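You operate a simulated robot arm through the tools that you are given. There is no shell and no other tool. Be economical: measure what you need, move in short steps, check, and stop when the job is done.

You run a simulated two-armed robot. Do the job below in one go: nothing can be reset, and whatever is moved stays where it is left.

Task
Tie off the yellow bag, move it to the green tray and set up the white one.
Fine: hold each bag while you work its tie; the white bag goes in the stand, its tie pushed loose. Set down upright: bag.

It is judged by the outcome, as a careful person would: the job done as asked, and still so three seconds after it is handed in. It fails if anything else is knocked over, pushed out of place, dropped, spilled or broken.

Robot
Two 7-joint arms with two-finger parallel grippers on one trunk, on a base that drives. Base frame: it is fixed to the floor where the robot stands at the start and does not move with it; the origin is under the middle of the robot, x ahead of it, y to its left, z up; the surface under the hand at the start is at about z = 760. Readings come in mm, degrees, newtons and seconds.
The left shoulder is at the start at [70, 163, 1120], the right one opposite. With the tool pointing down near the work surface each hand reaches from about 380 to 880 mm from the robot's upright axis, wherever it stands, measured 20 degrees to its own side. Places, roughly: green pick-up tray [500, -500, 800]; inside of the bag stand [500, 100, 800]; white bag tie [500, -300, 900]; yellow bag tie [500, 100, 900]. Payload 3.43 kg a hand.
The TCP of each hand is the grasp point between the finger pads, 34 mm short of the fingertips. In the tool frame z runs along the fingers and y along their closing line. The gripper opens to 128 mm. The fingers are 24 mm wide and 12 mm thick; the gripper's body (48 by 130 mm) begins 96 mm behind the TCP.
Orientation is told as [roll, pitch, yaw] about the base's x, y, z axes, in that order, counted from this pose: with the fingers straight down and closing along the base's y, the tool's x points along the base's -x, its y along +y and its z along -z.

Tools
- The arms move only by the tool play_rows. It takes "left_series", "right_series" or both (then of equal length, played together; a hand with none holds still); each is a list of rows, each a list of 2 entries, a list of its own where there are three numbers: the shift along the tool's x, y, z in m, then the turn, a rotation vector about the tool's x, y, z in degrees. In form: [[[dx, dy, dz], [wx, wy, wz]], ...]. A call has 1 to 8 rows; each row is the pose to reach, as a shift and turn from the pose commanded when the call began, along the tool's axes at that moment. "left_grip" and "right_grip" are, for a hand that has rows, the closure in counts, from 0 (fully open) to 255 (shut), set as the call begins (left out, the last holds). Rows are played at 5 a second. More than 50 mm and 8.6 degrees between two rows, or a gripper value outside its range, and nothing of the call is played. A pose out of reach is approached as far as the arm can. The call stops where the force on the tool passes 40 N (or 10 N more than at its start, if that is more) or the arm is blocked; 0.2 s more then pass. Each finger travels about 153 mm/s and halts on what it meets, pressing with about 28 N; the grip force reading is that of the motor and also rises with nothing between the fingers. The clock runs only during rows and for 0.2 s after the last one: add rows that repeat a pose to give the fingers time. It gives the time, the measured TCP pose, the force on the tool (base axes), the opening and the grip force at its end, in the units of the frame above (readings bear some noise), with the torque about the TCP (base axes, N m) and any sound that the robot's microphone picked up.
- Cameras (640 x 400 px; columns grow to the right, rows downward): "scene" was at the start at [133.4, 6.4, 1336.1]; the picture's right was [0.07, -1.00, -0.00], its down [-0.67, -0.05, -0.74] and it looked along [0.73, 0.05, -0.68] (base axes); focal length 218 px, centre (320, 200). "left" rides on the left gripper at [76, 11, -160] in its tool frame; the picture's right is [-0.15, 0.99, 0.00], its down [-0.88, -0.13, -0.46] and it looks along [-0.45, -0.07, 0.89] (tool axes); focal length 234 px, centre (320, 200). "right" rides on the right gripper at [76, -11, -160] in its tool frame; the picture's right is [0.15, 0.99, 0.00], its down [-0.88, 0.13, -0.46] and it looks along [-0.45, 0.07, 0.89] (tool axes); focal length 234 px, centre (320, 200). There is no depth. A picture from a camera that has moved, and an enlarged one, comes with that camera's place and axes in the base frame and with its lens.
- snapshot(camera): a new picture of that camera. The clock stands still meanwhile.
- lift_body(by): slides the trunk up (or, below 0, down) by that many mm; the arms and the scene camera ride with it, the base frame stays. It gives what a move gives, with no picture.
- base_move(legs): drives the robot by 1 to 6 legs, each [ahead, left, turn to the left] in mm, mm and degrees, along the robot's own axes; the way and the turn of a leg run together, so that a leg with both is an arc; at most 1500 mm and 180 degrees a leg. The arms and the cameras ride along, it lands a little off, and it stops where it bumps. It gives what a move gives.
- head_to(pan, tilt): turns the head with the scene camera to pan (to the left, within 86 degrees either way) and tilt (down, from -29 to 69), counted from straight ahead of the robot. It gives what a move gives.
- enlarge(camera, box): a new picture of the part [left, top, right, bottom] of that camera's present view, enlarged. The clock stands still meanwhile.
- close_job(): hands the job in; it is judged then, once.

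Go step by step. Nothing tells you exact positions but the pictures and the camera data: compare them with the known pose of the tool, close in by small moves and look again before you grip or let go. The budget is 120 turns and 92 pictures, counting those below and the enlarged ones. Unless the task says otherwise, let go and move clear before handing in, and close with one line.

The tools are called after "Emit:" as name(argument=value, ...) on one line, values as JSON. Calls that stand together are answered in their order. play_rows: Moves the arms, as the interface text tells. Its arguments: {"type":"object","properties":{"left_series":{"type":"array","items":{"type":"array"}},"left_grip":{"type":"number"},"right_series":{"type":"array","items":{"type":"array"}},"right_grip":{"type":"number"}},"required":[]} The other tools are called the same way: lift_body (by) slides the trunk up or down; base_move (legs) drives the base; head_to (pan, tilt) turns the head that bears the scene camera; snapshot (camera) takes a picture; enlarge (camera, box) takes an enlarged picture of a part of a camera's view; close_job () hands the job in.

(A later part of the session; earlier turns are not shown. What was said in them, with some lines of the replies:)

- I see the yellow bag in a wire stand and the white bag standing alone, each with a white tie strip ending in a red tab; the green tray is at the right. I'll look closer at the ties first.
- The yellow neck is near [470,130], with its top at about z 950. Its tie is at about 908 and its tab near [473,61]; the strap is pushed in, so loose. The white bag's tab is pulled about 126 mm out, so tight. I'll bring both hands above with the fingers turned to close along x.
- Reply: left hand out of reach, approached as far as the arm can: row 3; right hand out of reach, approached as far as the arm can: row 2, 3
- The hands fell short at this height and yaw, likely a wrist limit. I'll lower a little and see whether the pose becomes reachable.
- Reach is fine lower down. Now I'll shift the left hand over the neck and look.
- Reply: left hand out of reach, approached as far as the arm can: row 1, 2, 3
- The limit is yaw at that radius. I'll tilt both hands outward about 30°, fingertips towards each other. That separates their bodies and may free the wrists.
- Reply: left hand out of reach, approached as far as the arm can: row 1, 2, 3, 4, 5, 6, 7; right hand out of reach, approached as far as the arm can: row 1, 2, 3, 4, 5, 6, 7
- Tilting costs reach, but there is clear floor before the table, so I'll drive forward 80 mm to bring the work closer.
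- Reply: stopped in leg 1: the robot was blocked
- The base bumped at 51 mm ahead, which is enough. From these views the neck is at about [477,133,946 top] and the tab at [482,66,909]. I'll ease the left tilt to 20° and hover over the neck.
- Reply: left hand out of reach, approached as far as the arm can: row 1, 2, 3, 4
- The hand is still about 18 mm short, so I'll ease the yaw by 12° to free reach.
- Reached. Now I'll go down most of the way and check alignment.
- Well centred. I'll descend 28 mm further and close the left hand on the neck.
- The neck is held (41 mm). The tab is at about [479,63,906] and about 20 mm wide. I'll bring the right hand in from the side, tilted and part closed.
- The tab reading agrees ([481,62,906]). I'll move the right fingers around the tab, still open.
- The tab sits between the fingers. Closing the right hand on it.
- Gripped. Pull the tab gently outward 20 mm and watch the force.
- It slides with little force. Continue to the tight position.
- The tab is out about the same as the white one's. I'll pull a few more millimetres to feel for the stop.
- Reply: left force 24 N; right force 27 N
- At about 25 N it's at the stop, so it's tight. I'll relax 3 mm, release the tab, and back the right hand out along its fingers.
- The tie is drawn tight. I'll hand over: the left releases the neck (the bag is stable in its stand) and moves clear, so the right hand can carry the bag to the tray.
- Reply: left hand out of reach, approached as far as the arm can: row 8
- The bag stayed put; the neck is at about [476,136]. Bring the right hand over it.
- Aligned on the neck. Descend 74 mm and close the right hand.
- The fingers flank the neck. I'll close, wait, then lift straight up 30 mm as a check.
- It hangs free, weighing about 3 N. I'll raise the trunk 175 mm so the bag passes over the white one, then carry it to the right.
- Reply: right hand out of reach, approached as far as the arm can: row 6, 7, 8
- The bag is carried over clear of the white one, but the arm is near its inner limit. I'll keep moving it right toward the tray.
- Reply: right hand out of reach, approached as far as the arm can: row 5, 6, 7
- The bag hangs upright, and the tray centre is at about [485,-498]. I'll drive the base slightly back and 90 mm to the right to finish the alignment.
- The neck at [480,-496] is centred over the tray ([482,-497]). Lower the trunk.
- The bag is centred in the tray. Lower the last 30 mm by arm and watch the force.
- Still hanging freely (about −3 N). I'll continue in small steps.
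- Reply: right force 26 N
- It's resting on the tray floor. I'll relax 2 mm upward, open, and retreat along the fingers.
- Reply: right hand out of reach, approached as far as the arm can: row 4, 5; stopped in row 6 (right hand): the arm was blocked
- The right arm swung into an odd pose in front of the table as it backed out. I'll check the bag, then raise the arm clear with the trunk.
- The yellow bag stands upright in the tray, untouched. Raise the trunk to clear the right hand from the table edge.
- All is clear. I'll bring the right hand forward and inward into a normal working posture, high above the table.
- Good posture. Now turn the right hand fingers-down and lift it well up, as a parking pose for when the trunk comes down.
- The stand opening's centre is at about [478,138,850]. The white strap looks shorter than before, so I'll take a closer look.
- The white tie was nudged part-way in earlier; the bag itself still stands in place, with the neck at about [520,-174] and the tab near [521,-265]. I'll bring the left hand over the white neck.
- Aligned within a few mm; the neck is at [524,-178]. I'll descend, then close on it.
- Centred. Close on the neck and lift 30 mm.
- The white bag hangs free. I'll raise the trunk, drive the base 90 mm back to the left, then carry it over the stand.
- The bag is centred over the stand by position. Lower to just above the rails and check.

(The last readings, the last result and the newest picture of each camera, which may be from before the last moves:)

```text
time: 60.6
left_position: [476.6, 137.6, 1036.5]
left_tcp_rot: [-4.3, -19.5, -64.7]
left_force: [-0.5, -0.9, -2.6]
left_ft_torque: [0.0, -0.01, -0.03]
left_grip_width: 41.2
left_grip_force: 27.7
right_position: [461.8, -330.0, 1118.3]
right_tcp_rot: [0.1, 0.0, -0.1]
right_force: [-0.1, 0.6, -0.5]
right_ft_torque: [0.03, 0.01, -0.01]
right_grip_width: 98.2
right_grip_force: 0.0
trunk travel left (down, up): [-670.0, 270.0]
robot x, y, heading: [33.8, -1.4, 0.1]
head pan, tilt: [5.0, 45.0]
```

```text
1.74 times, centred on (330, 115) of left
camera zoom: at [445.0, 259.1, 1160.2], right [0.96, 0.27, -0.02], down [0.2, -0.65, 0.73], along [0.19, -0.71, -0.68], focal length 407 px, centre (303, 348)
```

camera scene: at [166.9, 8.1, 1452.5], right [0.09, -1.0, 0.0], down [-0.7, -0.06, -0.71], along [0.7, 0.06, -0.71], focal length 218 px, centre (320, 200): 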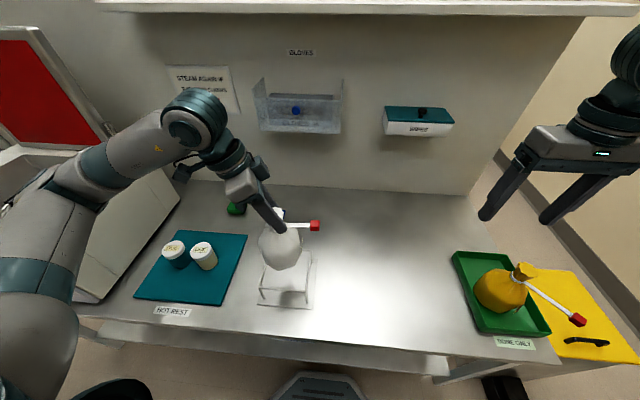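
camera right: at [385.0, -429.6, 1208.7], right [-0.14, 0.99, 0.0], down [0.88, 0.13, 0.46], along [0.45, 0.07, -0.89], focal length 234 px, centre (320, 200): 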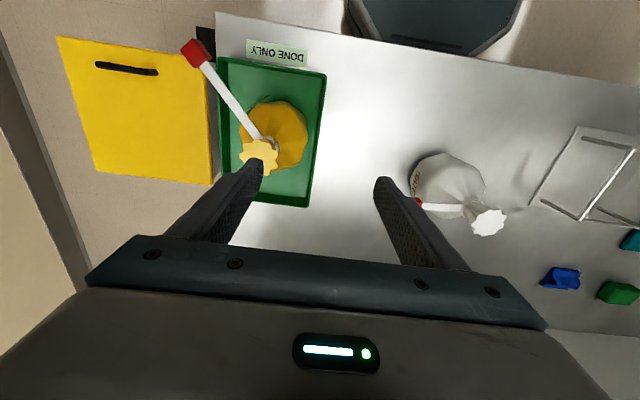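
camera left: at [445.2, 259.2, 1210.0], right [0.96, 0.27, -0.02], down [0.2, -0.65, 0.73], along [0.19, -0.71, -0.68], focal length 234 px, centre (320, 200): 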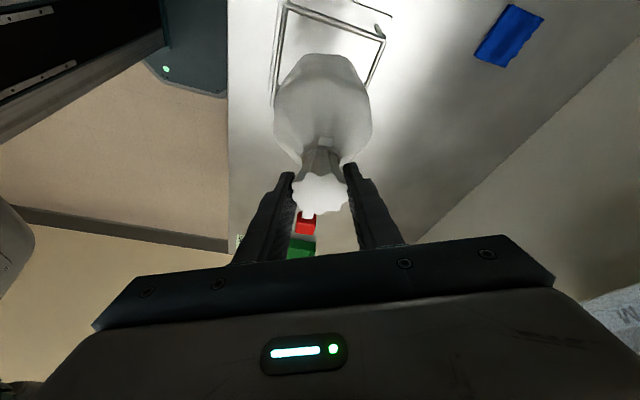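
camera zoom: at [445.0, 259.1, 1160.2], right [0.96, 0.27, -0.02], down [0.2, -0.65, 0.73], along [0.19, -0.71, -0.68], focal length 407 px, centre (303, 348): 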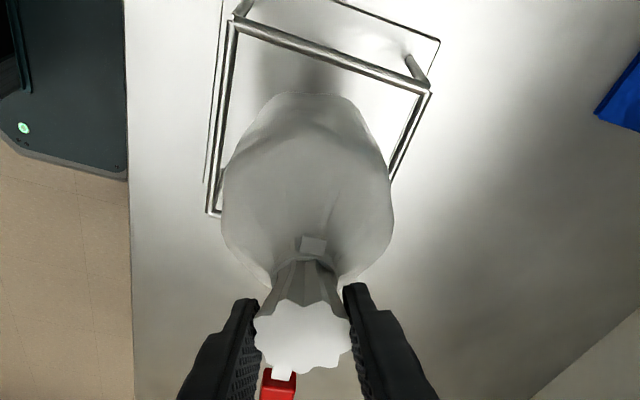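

The gap to the rails is small and the bag sits slightly left, by a few mm. I'll shift 5 mm right, lower a little, and re-check.

Emit:
play_rows(left_series=[[[-0.0039, -0.0029, 0.0016], [0, 0, 0]], [[-0.0039, -0.0029, 0.0016], [0, 0, 0]]])

Emit:
lift_body(by=-20)

Emit:
enlarge(camera="scene", box=[230, 190, 330, 300])

Emit:
enlarge(camera="right", box=[440, 0, 640, 200])

```text
time: 61.2
left_position: [475.4, 131.8, 1036.3]
left_tcp_rot: [-4.3, -19.5, -64.7]
left_force: [0.2, -0.3, -3.1]
left_ft_torque: [0.02, -0.01, -0.01]
left_grip_width: 41.0
left_grip_force: 27.2
right_position: [461.7, -330.4, 1117.3]
right_tcp_rot: [0.0, 0.0, 0.0]
right_force: [-0.7, -1.8, -0.4]
right_ft_torque: [0.02, 0.0, 0.0]
right_grip_width: 97.9
right_grip_force: 0.1
trunk travel left (down, up): [-670.0, 270.0]
robot x, y, heading: [37.4, -2.9, 0.2]
head pan, tilt: [5.0, 45.0]
```

```text
time: 61.8
left_position: [475.6, 132.0, 1017.1]
left_tcp_rot: [-4.2, -19.6, -64.7]
left_force: [0.1, -0.6, -2.8]
left_ft_torque: [0.01, 0.03, -0.02]
left_grip_width: 40.9
left_grip_force: 28.0
right_position: [461.5, -330.2, 1098.5]
right_tcp_rot: [0.1, 0.1, -0.2]
right_force: [0.3, 0.6, 0.3]
right_ft_torque: [-0.01, -0.02, 0.0]
right_grip_width: 98.1
right_grip_force: 0.2
trunk travel left (down, up): [-650.0, 290.0]
robot x, y, heading: [35.6, 0.8, 0.2]
head pan, tilt: [5.0, 45.0]
```

```text
3.64 times, centred on (280, 245) of scene
camera zoom: at [166.5, 8.1, 1382.6], right [0.09, -1.0, 0.0], down [-0.7, -0.06, -0.71], along [0.7, 0.06, -0.71], focal length 793 px, centre (466, 36)
```

zoom: 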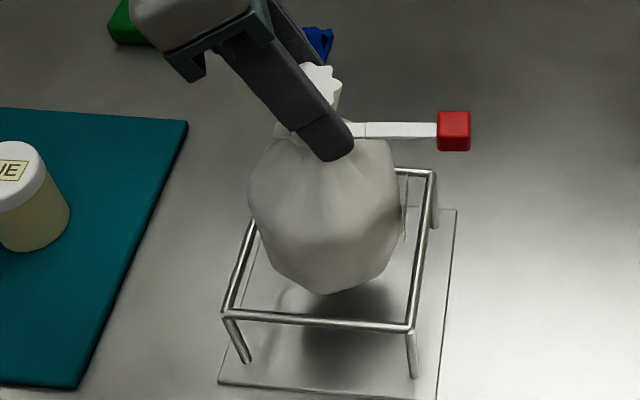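

```text
2.00 times, centred on (540, 100) of right
camera zoom: at [385.1, -339.8, 1258.8], right [-0.15, 0.99, 0.0], down [0.88, 0.13, 0.46], along [0.45, 0.07, -0.89], focal length 468 px, centre (-120, 400)
```

zoom: 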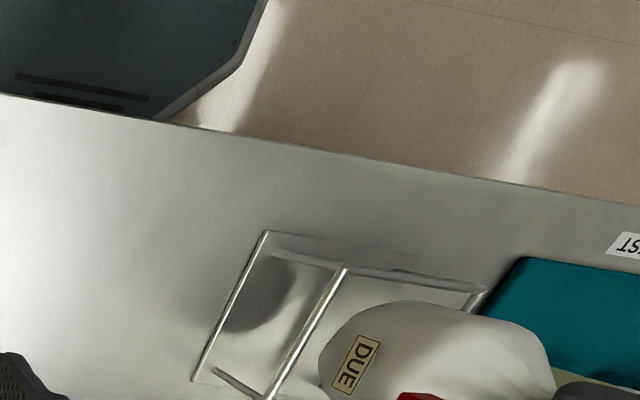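

The rails' centre is at about [471,133], with the bag body a few mm left and back of it. I'll shift 3 mm each way and lower in steps, watching lateral force.

Emit:
play_rows(left_series=[[[-0.0014, -0.0039, 0.001], [0, 0, 0]], [[-0.0014, -0.0039, 0.001], [0, 0, 0]]])

Emit:
lift_body(by=-25)

Emit:
enlarge(camera="scene", box=[230, 190, 330, 300])

```text
time: 62.4
left_position: [472.4, 129.0, 1016.7]
left_tcp_rot: [-4.4, -19.5, -64.7]
left_force: [-0.3, -0.4, -2.7]
left_ft_torque: [0.03, -0.05, -0.02]
left_grip_width: 41.0
left_grip_force: 27.9
right_position: [461.7, -329.6, 1098.8]
right_tcp_rot: [0.1, 0.0, -0.2]
right_force: [0.6, -0.6, 0.3]
right_ft_torque: [-0.02, 0.0, -0.03]
right_grip_width: 98.0
right_grip_force: 0.0
trunk travel left (down, up): [-650.0, 290.0]
robot x, y, heading: [35.8, -0.5, 0.0]
head pan, tilt: [5.0, 45.0]
```

```text
time: 63.1
left_position: [472.9, 130.4, 991.4]
left_tcp_rot: [-4.2, -19.5, -64.7]
left_force: [-0.2, -0.1, -3.0]
left_ft_torque: [0.01, 0.0, -0.01]
left_grip_width: 40.8
left_grip_force: 28.1
right_position: [460.8, -329.7, 1073.5]
right_tcp_rot: [0.1, 0.0, -0.1]
right_force: [0.3, -0.7, 0.6]
right_ft_torque: [-0.02, -0.05, -0.01]
right_grip_width: 97.9
right_grip_force: 0.0
trunk travel left (down, up): [-625.0, 315.0]
robot x, y, heading: [36.4, 0.5, 0.1]
head pan, tilt: [5.0, 45.0]
```

```text
3.64 times, centred on (280, 245) of scene
camera zoom: at [166.4, 8.1, 1357.6], right [0.09, -1.0, 0.0], down [-0.7, -0.06, -0.71], along [0.7, 0.06, -0.71], focal length 793 px, centre (466, 36)
```

zoom: 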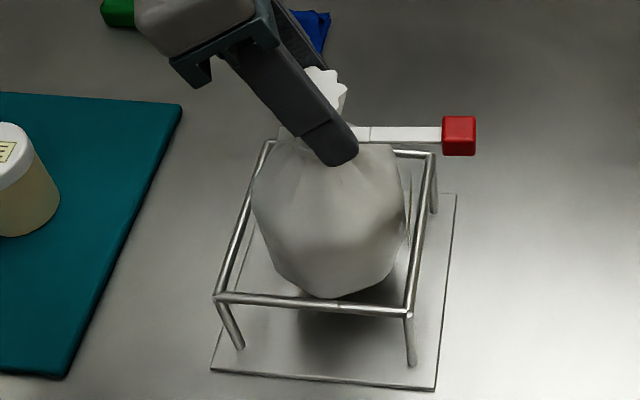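

Entering cleanly. Continue lowering.

Emit:
lift_body(by=-30)

Emit:
lift_body(by=-15)

Emit:
enlarge(camera="scene", box=[230, 180, 330, 290])

```text
time: 63.9
left_position: [470.9, 129.8, 960.9]
left_tcp_rot: [-4.3, -19.5, -64.7]
left_force: [0.1, 0.1, -3.3]
left_ft_torque: [0.04, -0.01, 0.0]
left_grip_width: 41.0
left_grip_force: 27.8
right_position: [461.9, -330.0, 1042.9]
right_tcp_rot: [0.1, -0.1, 0.0]
right_force: [-0.3, 0.1, 0.2]
right_ft_torque: [-0.02, -0.04, 0.02]
right_grip_width: 97.8
right_grip_force: 0.1
trunk travel left (down, up): [-595.0, 345.0]
robot x, y, heading: [31.5, -3.1, 0.3]
head pan, tilt: [5.0, 45.0]
```

```text
time: 64.5
left_position: [471.3, 129.9, 947.6]
left_tcp_rot: [-4.3, -19.5, -64.6]
left_force: [0.4, 0.4, -2.7]
left_ft_torque: [0.0, -0.03, 0.0]
left_grip_width: 41.1
left_grip_force: 27.8
right_position: [459.9, -330.9, 1029.2]
right_tcp_rot: [0.1, -0.1, 0.0]
right_force: [-0.3, 0.3, 0.4]
right_ft_torque: [0.01, -0.02, 0.0]
right_grip_width: 97.8
right_grip_force: 0.1
trunk travel left (down, up): [-580.0, 360.0]
robot x, y, heading: [35.3, 1.6, 0.4]
head pan, tilt: [5.0, 45.0]
```

```text
3.64 times, centred on (280, 235) of scene
camera zoom: at [166.5, 8.1, 1312.6], right [0.09, -1.0, 0.0], down [-0.7, -0.06, -0.71], along [0.7, 0.06, -0.71], focal length 793 px, centre (466, 73)
```

zoom: 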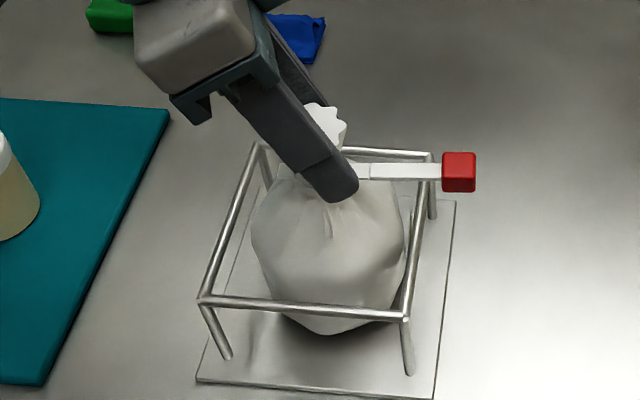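

Inside the stand, free of contact. Lower the last few mm with small steps until it rests.

Emit:
lift_body(by=-6)

Emit:
lift_body(by=-2)

```text
time: 65.1
left_position: [473.0, 128.7, 941.6]
left_tcp_rot: [-4.3, -19.7, -64.7]
left_force: [1.0, 1.8, 7.1]
left_ft_torque: [0.14, 0.08, -0.01]
left_grip_width: 40.9
left_grip_force: 27.5
right_position: [460.7, -329.8, 1022.0]
right_tcp_rot: [0.1, -0.1, -0.1]
right_force: [0.0, 1.0, -0.4]
right_ft_torque: [-0.02, 0.01, 0.0]
right_grip_width: 98.0
right_grip_force: 0.0
trunk travel left (down, up): [-574.0, 366.0]
robot x, y, heading: [31.2, -2.5, 0.0]
head pan, tilt: [5.0, 45.0]
```

```text
time: 65.6
left_position: [472.6, 127.3, 940.4]
left_tcp_rot: [-4.0, -19.7, -64.7]
left_force: [4.4, 3.2, 27.6]
left_ft_torque: [-0.02, -0.01, 0.03]
left_grip_width: 40.9
left_grip_force: 28.8
right_position: [460.9, -331.1, 1020.9]
right_tcp_rot: [0.1, 0.0, -0.1]
right_force: [-0.6, -0.1, 0.2]
right_ft_torque: [0.0, -0.02, -0.03]
right_grip_width: 97.9
right_grip_force: 0.1
trunk travel left (down, up): [-572.0, 368.0]
robot x, y, heading: [31.8, 1.1, 0.3]
head pan, tilt: [5.0, 45.0]
```

The bag is seated. I'll ease off the pressure, keep holding it with the left hand, and bring the right hand in vertical with closed fingers to push the tab's outer face.

Emit:
lift_body(by=1.5)

Emit:
play_rows(right_series=[[[-0.002, 0.043, 0.0], [0, 0, 0]], [[-0.004, 0.086, 0.0], [0, 0, 0]], [[-0.006, 0.129, 0.0], [0, 0, 0]], [[-0.008, 0.172, 0.0], [0, 0, 0]], [[-0.01, 0.215, 0.005], [0, 0, 0]], [[-0.012, 0.258, 0.01], [0, 0, 0]], [[-0.012, 0.295, 0.02], [0, 0, 0]], [[-0.012, 0.295, 0.02], [0, 0, 0]]], right_grip=255)

Emit:
snapshot(camera="scene")

Emit:
snapshot(camera="right")

```text
time: 66.1
left_position: [472.3, 129.2, 940.4]
left_tcp_rot: [-4.3, -19.6, -64.7]
left_force: [4.9, -0.3, 21.2]
left_ft_torque: [-0.37, -0.27, 0.05]
left_grip_width: 41.0
left_grip_force: 28.0
right_position: [460.3, -331.1, 1022.4]
right_tcp_rot: [0.0, 0.1, -0.1]
right_force: [0.7, -0.9, -0.4]
right_ft_torque: [0.0, -0.01, 0.0]
right_grip_width: 97.8
right_grip_force: 0.1
trunk travel left (down, up): [-573.0, 367.0]
robot x, y, heading: [35.5, 0.2, 0.2]
head pan, tilt: [5.0, 45.0]
```

```text
time: 67.9
left_position: [471.4, 129.0, 940.6]
left_tcp_rot: [-4.3, -19.4, -64.7]
left_force: [4.8, 2.0, 15.3]
left_ft_torque: [0.1, -0.13, -0.02]
left_grip_width: 41.0
left_grip_force: 27.3
right_position: [472.8, -35.0, 1003.1]
right_tcp_rot: [0.0, 0.0, -0.2]
right_force: [-0.1, -0.4, -0.3]
right_ft_torque: [0.0, 0.0, -0.02]
right_grip_width: 0.1
right_grip_force: 27.7
trunk travel left (down, up): [-573.0, 367.0]
robot x, y, heading: [38.4, 2.4, 0.5]
head pan, tilt: [5.0, 45.0]
```

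```text
23 pictures are left
camera scene: at [166.0, 7.4, 1306.1], right [0.09, -1.0, 0.0], down [-0.7, -0.06, -0.71], along [0.7, 0.06, -0.71], focal length 218 px, centre (320, 200)
```

scene: 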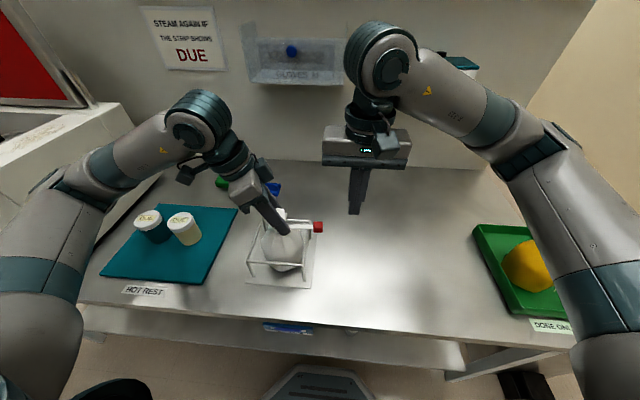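

```text
22 pictures are left
camera right: at [395.5, -44.4, 1163.6], right [-0.14, 0.99, 0.0], down [0.88, 0.13, 0.46], along [0.45, 0.07, -0.89], focal length 234 px, centre (320, 200)
```

right: 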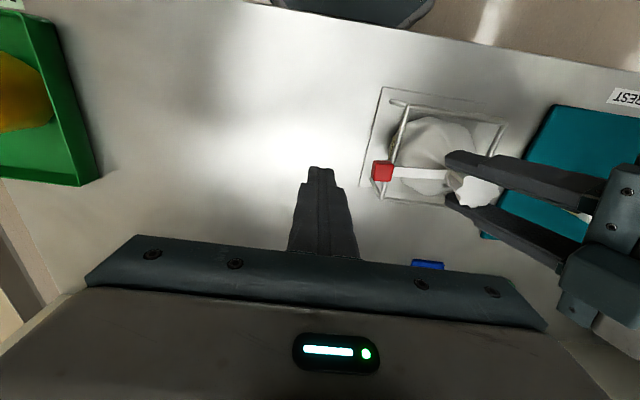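

The tab is at about [476,40,907]. I'll ease the left hand up 1 mm, lower the closed right fingers beside the tab, and then approach it.

Emit:
play_rows(left_series=[[[-0.0002, 0, -0.0005], [0, 0, 0]], [[-0.0003, -0.0001, -0.001], [0, 0, 0]], [[-0.0003, -0.0001, -0.001], [0, 0, 0]], [[-0.0003, -0.0001, -0.001], [0, 0, 0]]], right_series=[[[-0.001, 0, 0.027], [0, 0, 0]], [[-0.002, 0, 0.054], [0, 0, 0]], [[-0.003, 0, 0.081], [0, 0, 0]], [[-0.003, 0.03, 0.081], [0, 0, 0]]])

Emit:
enlarge(camera="scene", box=[230, 170, 380, 300])

Emit:
enlarge(camera="right", box=[280, 60, 520, 260])

```text
time: 68.9
left_position: [472.6, 131.5, 941.0]
left_tcp_rot: [-4.4, -19.5, -64.7]
left_force: [-1.1, 0.7, -2.7]
left_ft_torque: [0.04, 0.08, -0.06]
left_grip_width: 40.8
left_grip_force: 28.1
right_position: [477.5, -1.7, 920.1]
right_tcp_rot: [0.0, 0.0, -0.1]
right_force: [0.1, -0.1, -0.5]
right_ft_torque: [-0.05, -0.03, -0.01]
right_grip_width: 0.3
right_grip_force: 28.5
trunk travel left (down, up): [-573.0, 367.0]
robot x, y, heading: [35.8, -0.6, 0.2]
head pan, tilt: [5.0, 45.0]
```

```text
3.08 times, centred on (305, 235) of scene
camera zoom: at [166.7, 10.3, 1305.9], right [0.09, -1.0, 0.0], down [-0.7, -0.07, -0.71], along [0.7, 0.06, -0.71], focal length 671 px, centre (366, 92)
```

zoom: 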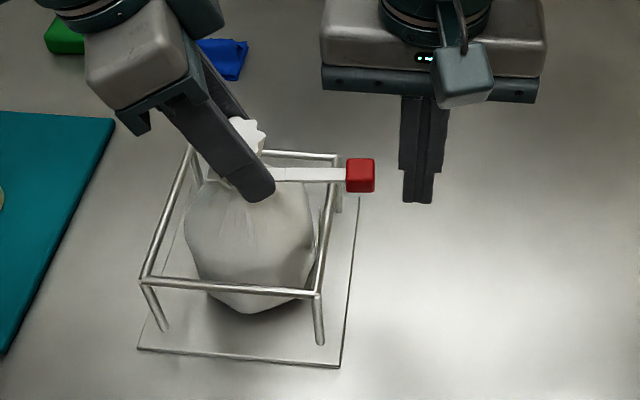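

```text
2.00 times, centred on (400, 160) of right
camera zoom: at [400.6, -11.2, 1080.7], right [-0.14, 0.99, 0.0], down [0.88, 0.13, 0.46], along [0.45, 0.07, -0.89], focal length 468 px, centre (160, 280)
```

zoom: 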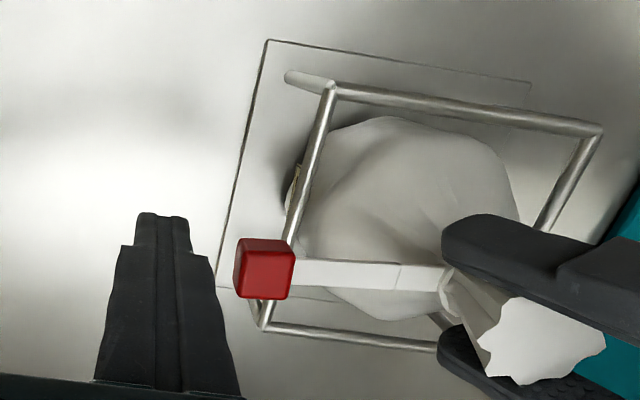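

Aligned in x and height with the tab. Push it toward the neck in small steps while the left hand holds.

Emit:
play_rows(right_series=[[[0, 0.01, 0], [0, 0, 0]], [[0, 0.02, 0], [0, 0, 0]], [[0, 0.025, 0], [0, 0, 0]], [[0, 0.03, 0], [0, 0, 0]]])

Emit:
enlarge(camera="right", box=[280, 60, 520, 260])

```text
time: 69.9
left_position: [471.4, 129.6, 941.5]
left_tcp_rot: [-4.2, -19.5, -64.6]
left_force: [0.7, 0.4, -4.0]
left_ft_torque: [0.01, -0.02, 0.03]
left_grip_width: 41.0
left_grip_force: 28.6
right_position: [477.7, 26.9, 919.7]
right_tcp_rot: [0.2, 0.1, -0.1]
right_force: [-1.1, -0.6, 1.0]
right_ft_torque: [0.01, 0.0, 0.04]
right_grip_width: 0.0
right_grip_force: 28.3
trunk travel left (down, up): [-573.0, 367.0]
robot x, y, heading: [33.9, 1.3, 0.4]
head pan, tilt: [5.0, 45.0]
```

```text
2.00 times, centred on (400, 160) of right
camera zoom: at [401.1, 16.9, 1081.1], right [-0.14, 0.99, 0.0], down [0.88, 0.13, 0.46], along [0.45, 0.07, -0.89], focal length 468 px, centre (160, 280)
```

zoom: 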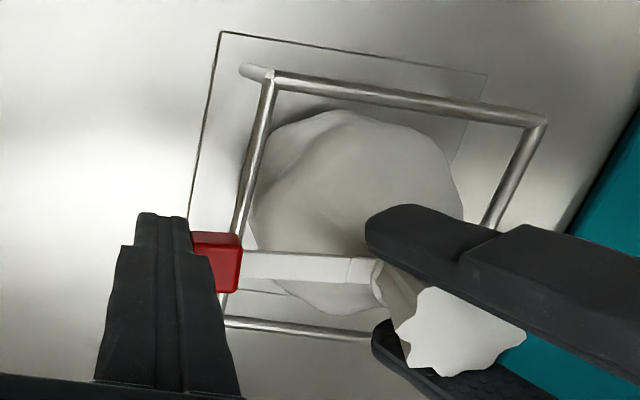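

In contact. Keep pushing until it meets the stop.

Emit:
play_rows(right_series=[[[0, 0.004, 0], [0, 0, 0]], [[0, 0.008, 0], [0, 0, 0]], [[0, 0.012, 0], [0, 0, 0]], [[0, 0.016, 0], [0, 0, 0]]])

Emit:
enlarge(camera="right", box=[280, 60, 520, 260])

```text
time: 70.9
left_position: [473.2, 129.2, 941.1]
left_tcp_rot: [-4.3, -19.3, -64.6]
left_force: [2.3, 13.4, -1.5]
left_ft_torque: [0.29, -0.08, 0.09]
left_grip_width: 41.3
left_grip_force: 28.1
right_position: [477.4, 40.4, 920.2]
right_tcp_rot: [-0.1, 0.0, -0.1]
right_force: [-0.9, -12.8, -1.8]
right_ft_torque: [-0.26, 0.03, 0.12]
right_grip_width: 0.0
right_grip_force: 27.7
trunk travel left (down, up): [-573.0, 367.0]
robot x, y, heading: [31.1, 1.3, -0.0]
head pan, tilt: [5.0, 45.0]
```

```text
2.00 times, centred on (400, 160) of right
camera zoom: at [401.0, 31.6, 1081.2], right [-0.14, 0.99, 0.0], down [0.88, 0.13, 0.45], along [0.45, 0.06, -0.89], focal length 468 px, centre (160, 280)
```

zoom: 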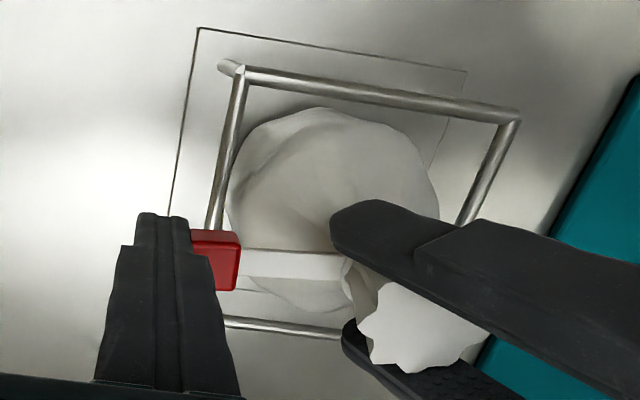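

Resistance has risen to 13 N, about the loose position the yellow one started in. One more 2 mm to confirm the stop.

Emit:
play_rows(right_series=[[[0, 0.0015, 0], [0, 0, 0]], [[0, 0.0025, 0], [0, 0, 0]]])

Emit:
play_rows(right_series=[[[0, -0.02, 0], [0, 0, 0]], [[0, -0.06, -0.01], [0, 0, 0]], [[0, -0.09, -0.05], [0, 0, 0]], [[0, -0.12, -0.09], [0, 0, 0]]])

Emit:
enlarge(camera="scene", box=[230, 170, 350, 290])

```text
time: 71.5
left_position: [472.8, 130.4, 940.7]
left_tcp_rot: [-4.1, -19.4, -64.6]
left_force: [4.3, 26.5, 7.8]
left_ft_torque: [0.24, -0.1, 0.18]
left_grip_width: 40.8
left_grip_force: 28.1
right_position: [477.0, 42.0, 921.4]
right_tcp_rot: [-0.2, 0.1, -0.2]
right_force: [-3.7, -28.9, -10.1]
right_ft_torque: [-0.6, -0.02, 0.27]
right_grip_width: 0.0
right_grip_force: 27.7
trunk travel left (down, up): [-573.0, 367.0]
robot x, y, heading: [34.4, -0.4, 0.1]
head pan, tilt: [5.0, 45.0]
```

```text
time: 72.5
left_position: [470.7, 128.2, 941.4]
left_tcp_rot: [-4.3, -19.3, -64.7]
left_force: [0.4, -0.5, -0.5]
left_ft_torque: [-0.02, 0.24, 0.01]
left_grip_width: 40.9
left_grip_force: 28.0
right_position: [475.1, -78.8, 1009.8]
right_tcp_rot: [0.0, 0.0, -0.1]
right_force: [-0.7, -0.4, -0.2]
right_ft_torque: [0.04, 0.02, 0.02]
right_grip_width: 0.0
right_grip_force: 27.7
trunk travel left (down, up): [-573.0, 367.0]
robot x, y, heading: [36.3, -4.0, 0.3]
head pan, tilt: [5.0, 45.0]
```

```text
3.33 times, centred on (290, 230) of scene
camera zoom: at [166.3, 6.9, 1306.0], right [0.09, -1.0, 0.0], down [-0.7, -0.06, -0.71], along [0.7, 0.06, -0.71], focal length 726 px, centre (420, 100)
```

zoom: 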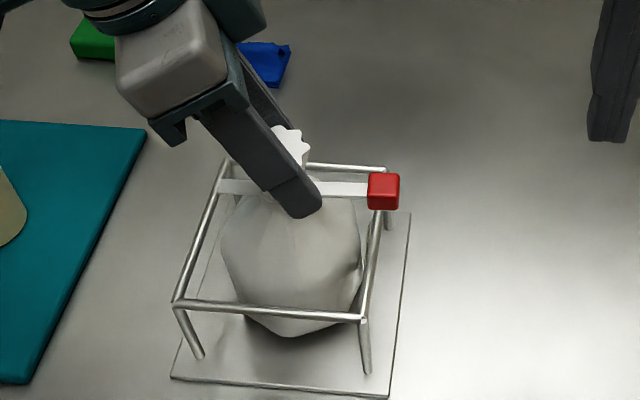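

The tie is loose at its stop. Release the white neck with the left hand and back out.

Emit:
play_rows(left_series=[[[0, 0, 0], [0, 0, 0]], [[0, 0, 0], [0, 0, 0]], [[0, 0, 0], [0, 0, 0]], [[0, 0, -0.02], [0, 0, 0]], [[0, 0, -0.05], [0, 0, 0]], [[0, 0, -0.08], [0, 0, 0]], [[0, 0, -0.11], [0, 0, 0]]], left_grip=60)

Emit:
snapshot(camera="scene")

Emit:
enlarge(camera="scene", box=[230, 170, 350, 290])

Emit:
snapshot(camera="right")

```text
time: 74.1
left_position: [462.0, 164.1, 1046.5]
left_tcp_rot: [-4.3, -19.5, -64.6]
left_force: [0.0, 0.0, -0.5]
left_ft_torque: [-0.01, -0.02, -0.04]
left_grip_width: 97.8
left_grip_force: 0.2
right_position: [475.6, -77.0, 1009.4]
right_tcp_rot: [0.1, 0.0, -0.1]
right_force: [0.4, -0.3, 0.7]
right_ft_torque: [0.05, -0.01, 0.02]
right_grip_width: 0.0
right_grip_force: 28.0
trunk travel left (down, up): [-573.0, 367.0]
robot x, y, heading: [33.6, -1.2, -0.0]
head pan, tilt: [5.0, 45.0]
```

```text
16 pictures are left
camera scene: at [166.4, 8.0, 1306.1], right [0.09, -1.0, 0.0], down [-0.7, -0.06, -0.71], along [0.7, 0.06, -0.71], focal length 218 px, centre (320, 200)
```

scene: 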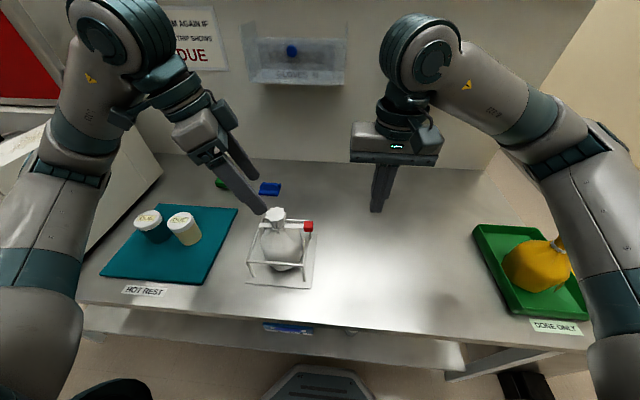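

```text
3.33 times, centred on (290, 230) of scene
camera zoom: at [166.4, 8.0, 1306.1], right [0.09, -1.0, 0.0], down [-0.7, -0.06, -0.71], along [0.7, 0.06, -0.71], focal length 726 px, centre (420, 100)
```

zoom: 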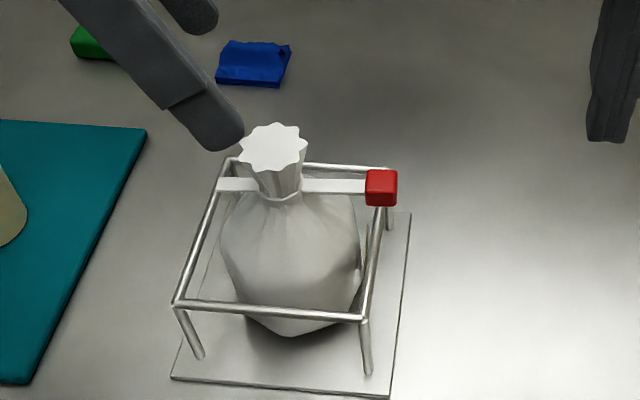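

```text
14 pictures are left
camera right: at [399.6, -87.1, 1170.3], right [-0.15, 0.99, 0.0], down [0.88, 0.13, 0.46], along [0.45, 0.07, -0.89], focal length 234 px, centre (320, 200)
```

right: 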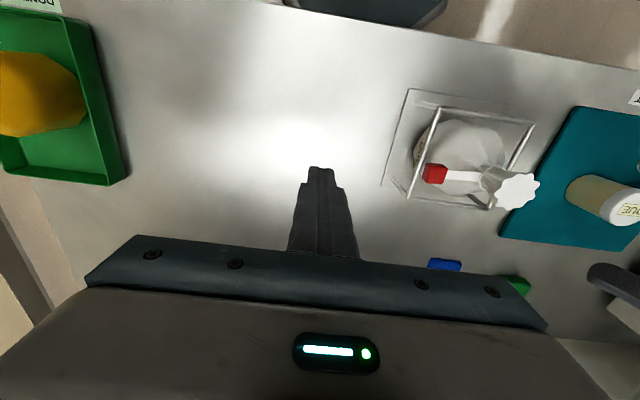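

The white bag is upright in the stand with its tie loose. Raise the trunk clear and check the yellow bag's tie, which the right arm hides.

Emit:
lift_body(by=200)

Emit:
head_to(pan=-30, tilt=55)

Emit:
snapshot(camera="scene")

```text
time: 76.3
left_position: [462.7, 164.1, 1245.0]
left_tcp_rot: [-4.2, -19.4, -64.7]
left_force: [0.0, -0.4, 1.1]
left_ft_torque: [-0.05, -0.03, 0.0]
left_grip_width: 98.1
left_grip_force: 0.1
right_position: [476.2, -76.7, 1209.8]
right_tcp_rot: [0.2, 0.0, -0.1]
right_force: [0.4, 0.1, -0.2]
right_ft_torque: [-0.04, 0.02, 0.0]
right_grip_width: 0.0
right_grip_force: 28.3
trunk travel left (down, up): [-773.0, 167.0]
robot x, y, heading: [36.2, 0.6, 0.5]
head pan, tilt: [5.0, 45.0]
```

```text
time: 77.3
left_position: [462.5, 164.5, 1245.2]
left_tcp_rot: [-4.4, -19.5, -64.6]
left_force: [0.5, 0.7, 0.9]
left_ft_torque: [0.02, 0.01, 0.0]
left_grip_width: 97.8
left_grip_force: 0.1
right_position: [476.1, -77.6, 1210.2]
right_tcp_rot: [0.1, 0.0, -0.1]
right_force: [-0.5, -0.3, -0.9]
right_ft_torque: [0.02, 0.01, -0.02]
right_grip_width: 0.0
right_grip_force: 27.8
trunk travel left (down, up): [-773.0, 167.0]
robot x, y, heading: [34.9, -1.0, 0.1]
head pan, tilt: [-30.0, 55.0]
```

```text
13 pictures are left
camera scene: at [148.3, -35.1, 1492.7], right [-0.5, -0.87, 0.0], down [-0.71, 0.41, -0.57], along [0.5, -0.28, -0.82], focal length 218 px, centre (320, 200)
```

scene: 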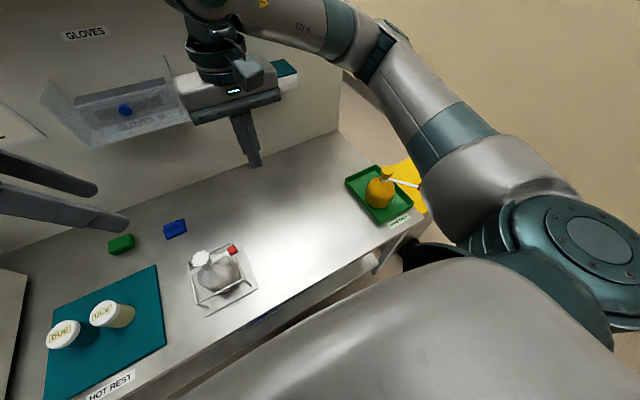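

The tab end is hidden by the forearm. Move the right hand aside (well above everything) to see it.

Emit:
play_rows(right_series=[[[0, -0.045, 0], [0, 0, 0]], [[0, -0.09, 0], [0, 0, 0]], [[0, -0.135, 0], [0, 0, 0]], [[0, -0.18, 0], [0, 0, 0]], [[0, -0.225, 0], [0, 0, 0]], [[0, -0.25, 0], [0, 0, 0]]])

Emit:
snapshot(camera="right")

Emit:
snapshot(camera="scene")

```text
time: 78.7
left_position: [461.1, 164.0, 1245.0]
left_tcp_rot: [-4.3, -19.5, -64.7]
left_force: [0.8, -0.9, -0.7]
left_ft_torque: [0.01, -0.03, 0.01]
left_grip_width: 97.9
left_grip_force: 0.0
right_position: [475.7, -326.5, 1209.3]
right_tcp_rot: [0.0, -0.1, -0.1]
right_force: [-0.2, 0.4, -0.4]
right_ft_torque: [0.01, -0.01, -0.02]
right_grip_width: 0.0
right_grip_force: 27.9
trunk travel left (down, up): [-773.0, 167.0]
robot x, y, heading: [33.5, 1.3, 0.2]
head pan, tilt: [-30.0, 55.0]
```

```text
12 pictures are left
camera right: at [400.5, -337.5, 1369.9], right [-0.15, 0.99, 0.0], down [0.88, 0.13, 0.46], along [0.45, 0.07, -0.89], focal length 234 px, centre (320, 200)
```

right: 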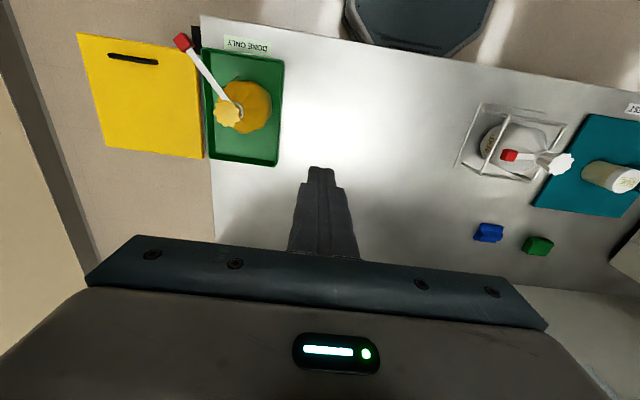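

```text
11 pictures are left
camera scene: at [147.8, -35.6, 1492.7], right [-0.5, -0.87, 0.0], down [-0.71, 0.41, -0.57], along [0.5, -0.28, -0.82], focal length 218 px, centre (320, 200)
```

scene: 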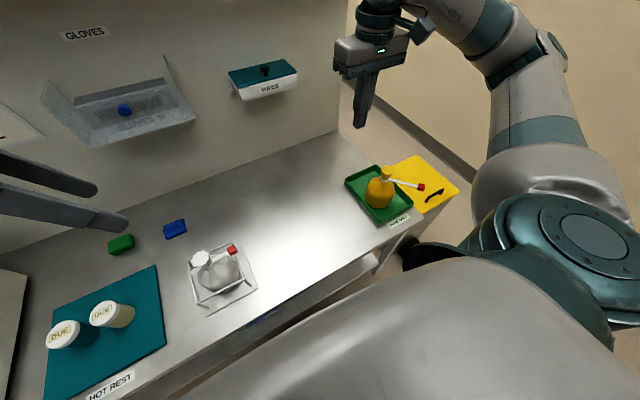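

The yellow bag is upright in the tray with its tie still drawn fully out. The white bag is upright in the stand with its tie pushed loose, and both hands are clear. I'm handing in now.

Emit:
close_job()

```text
The job is handed in.
```

The yellow bag is tied off and standing upright in the green tray, and the white bag is upright in the stand with its tie pushed loose to the stop. While I worked on the yellow tie, the right arm appears to have brushed the white bag's tab and pushed it part-way in before I was holding that bag; the bag itself did not shift.
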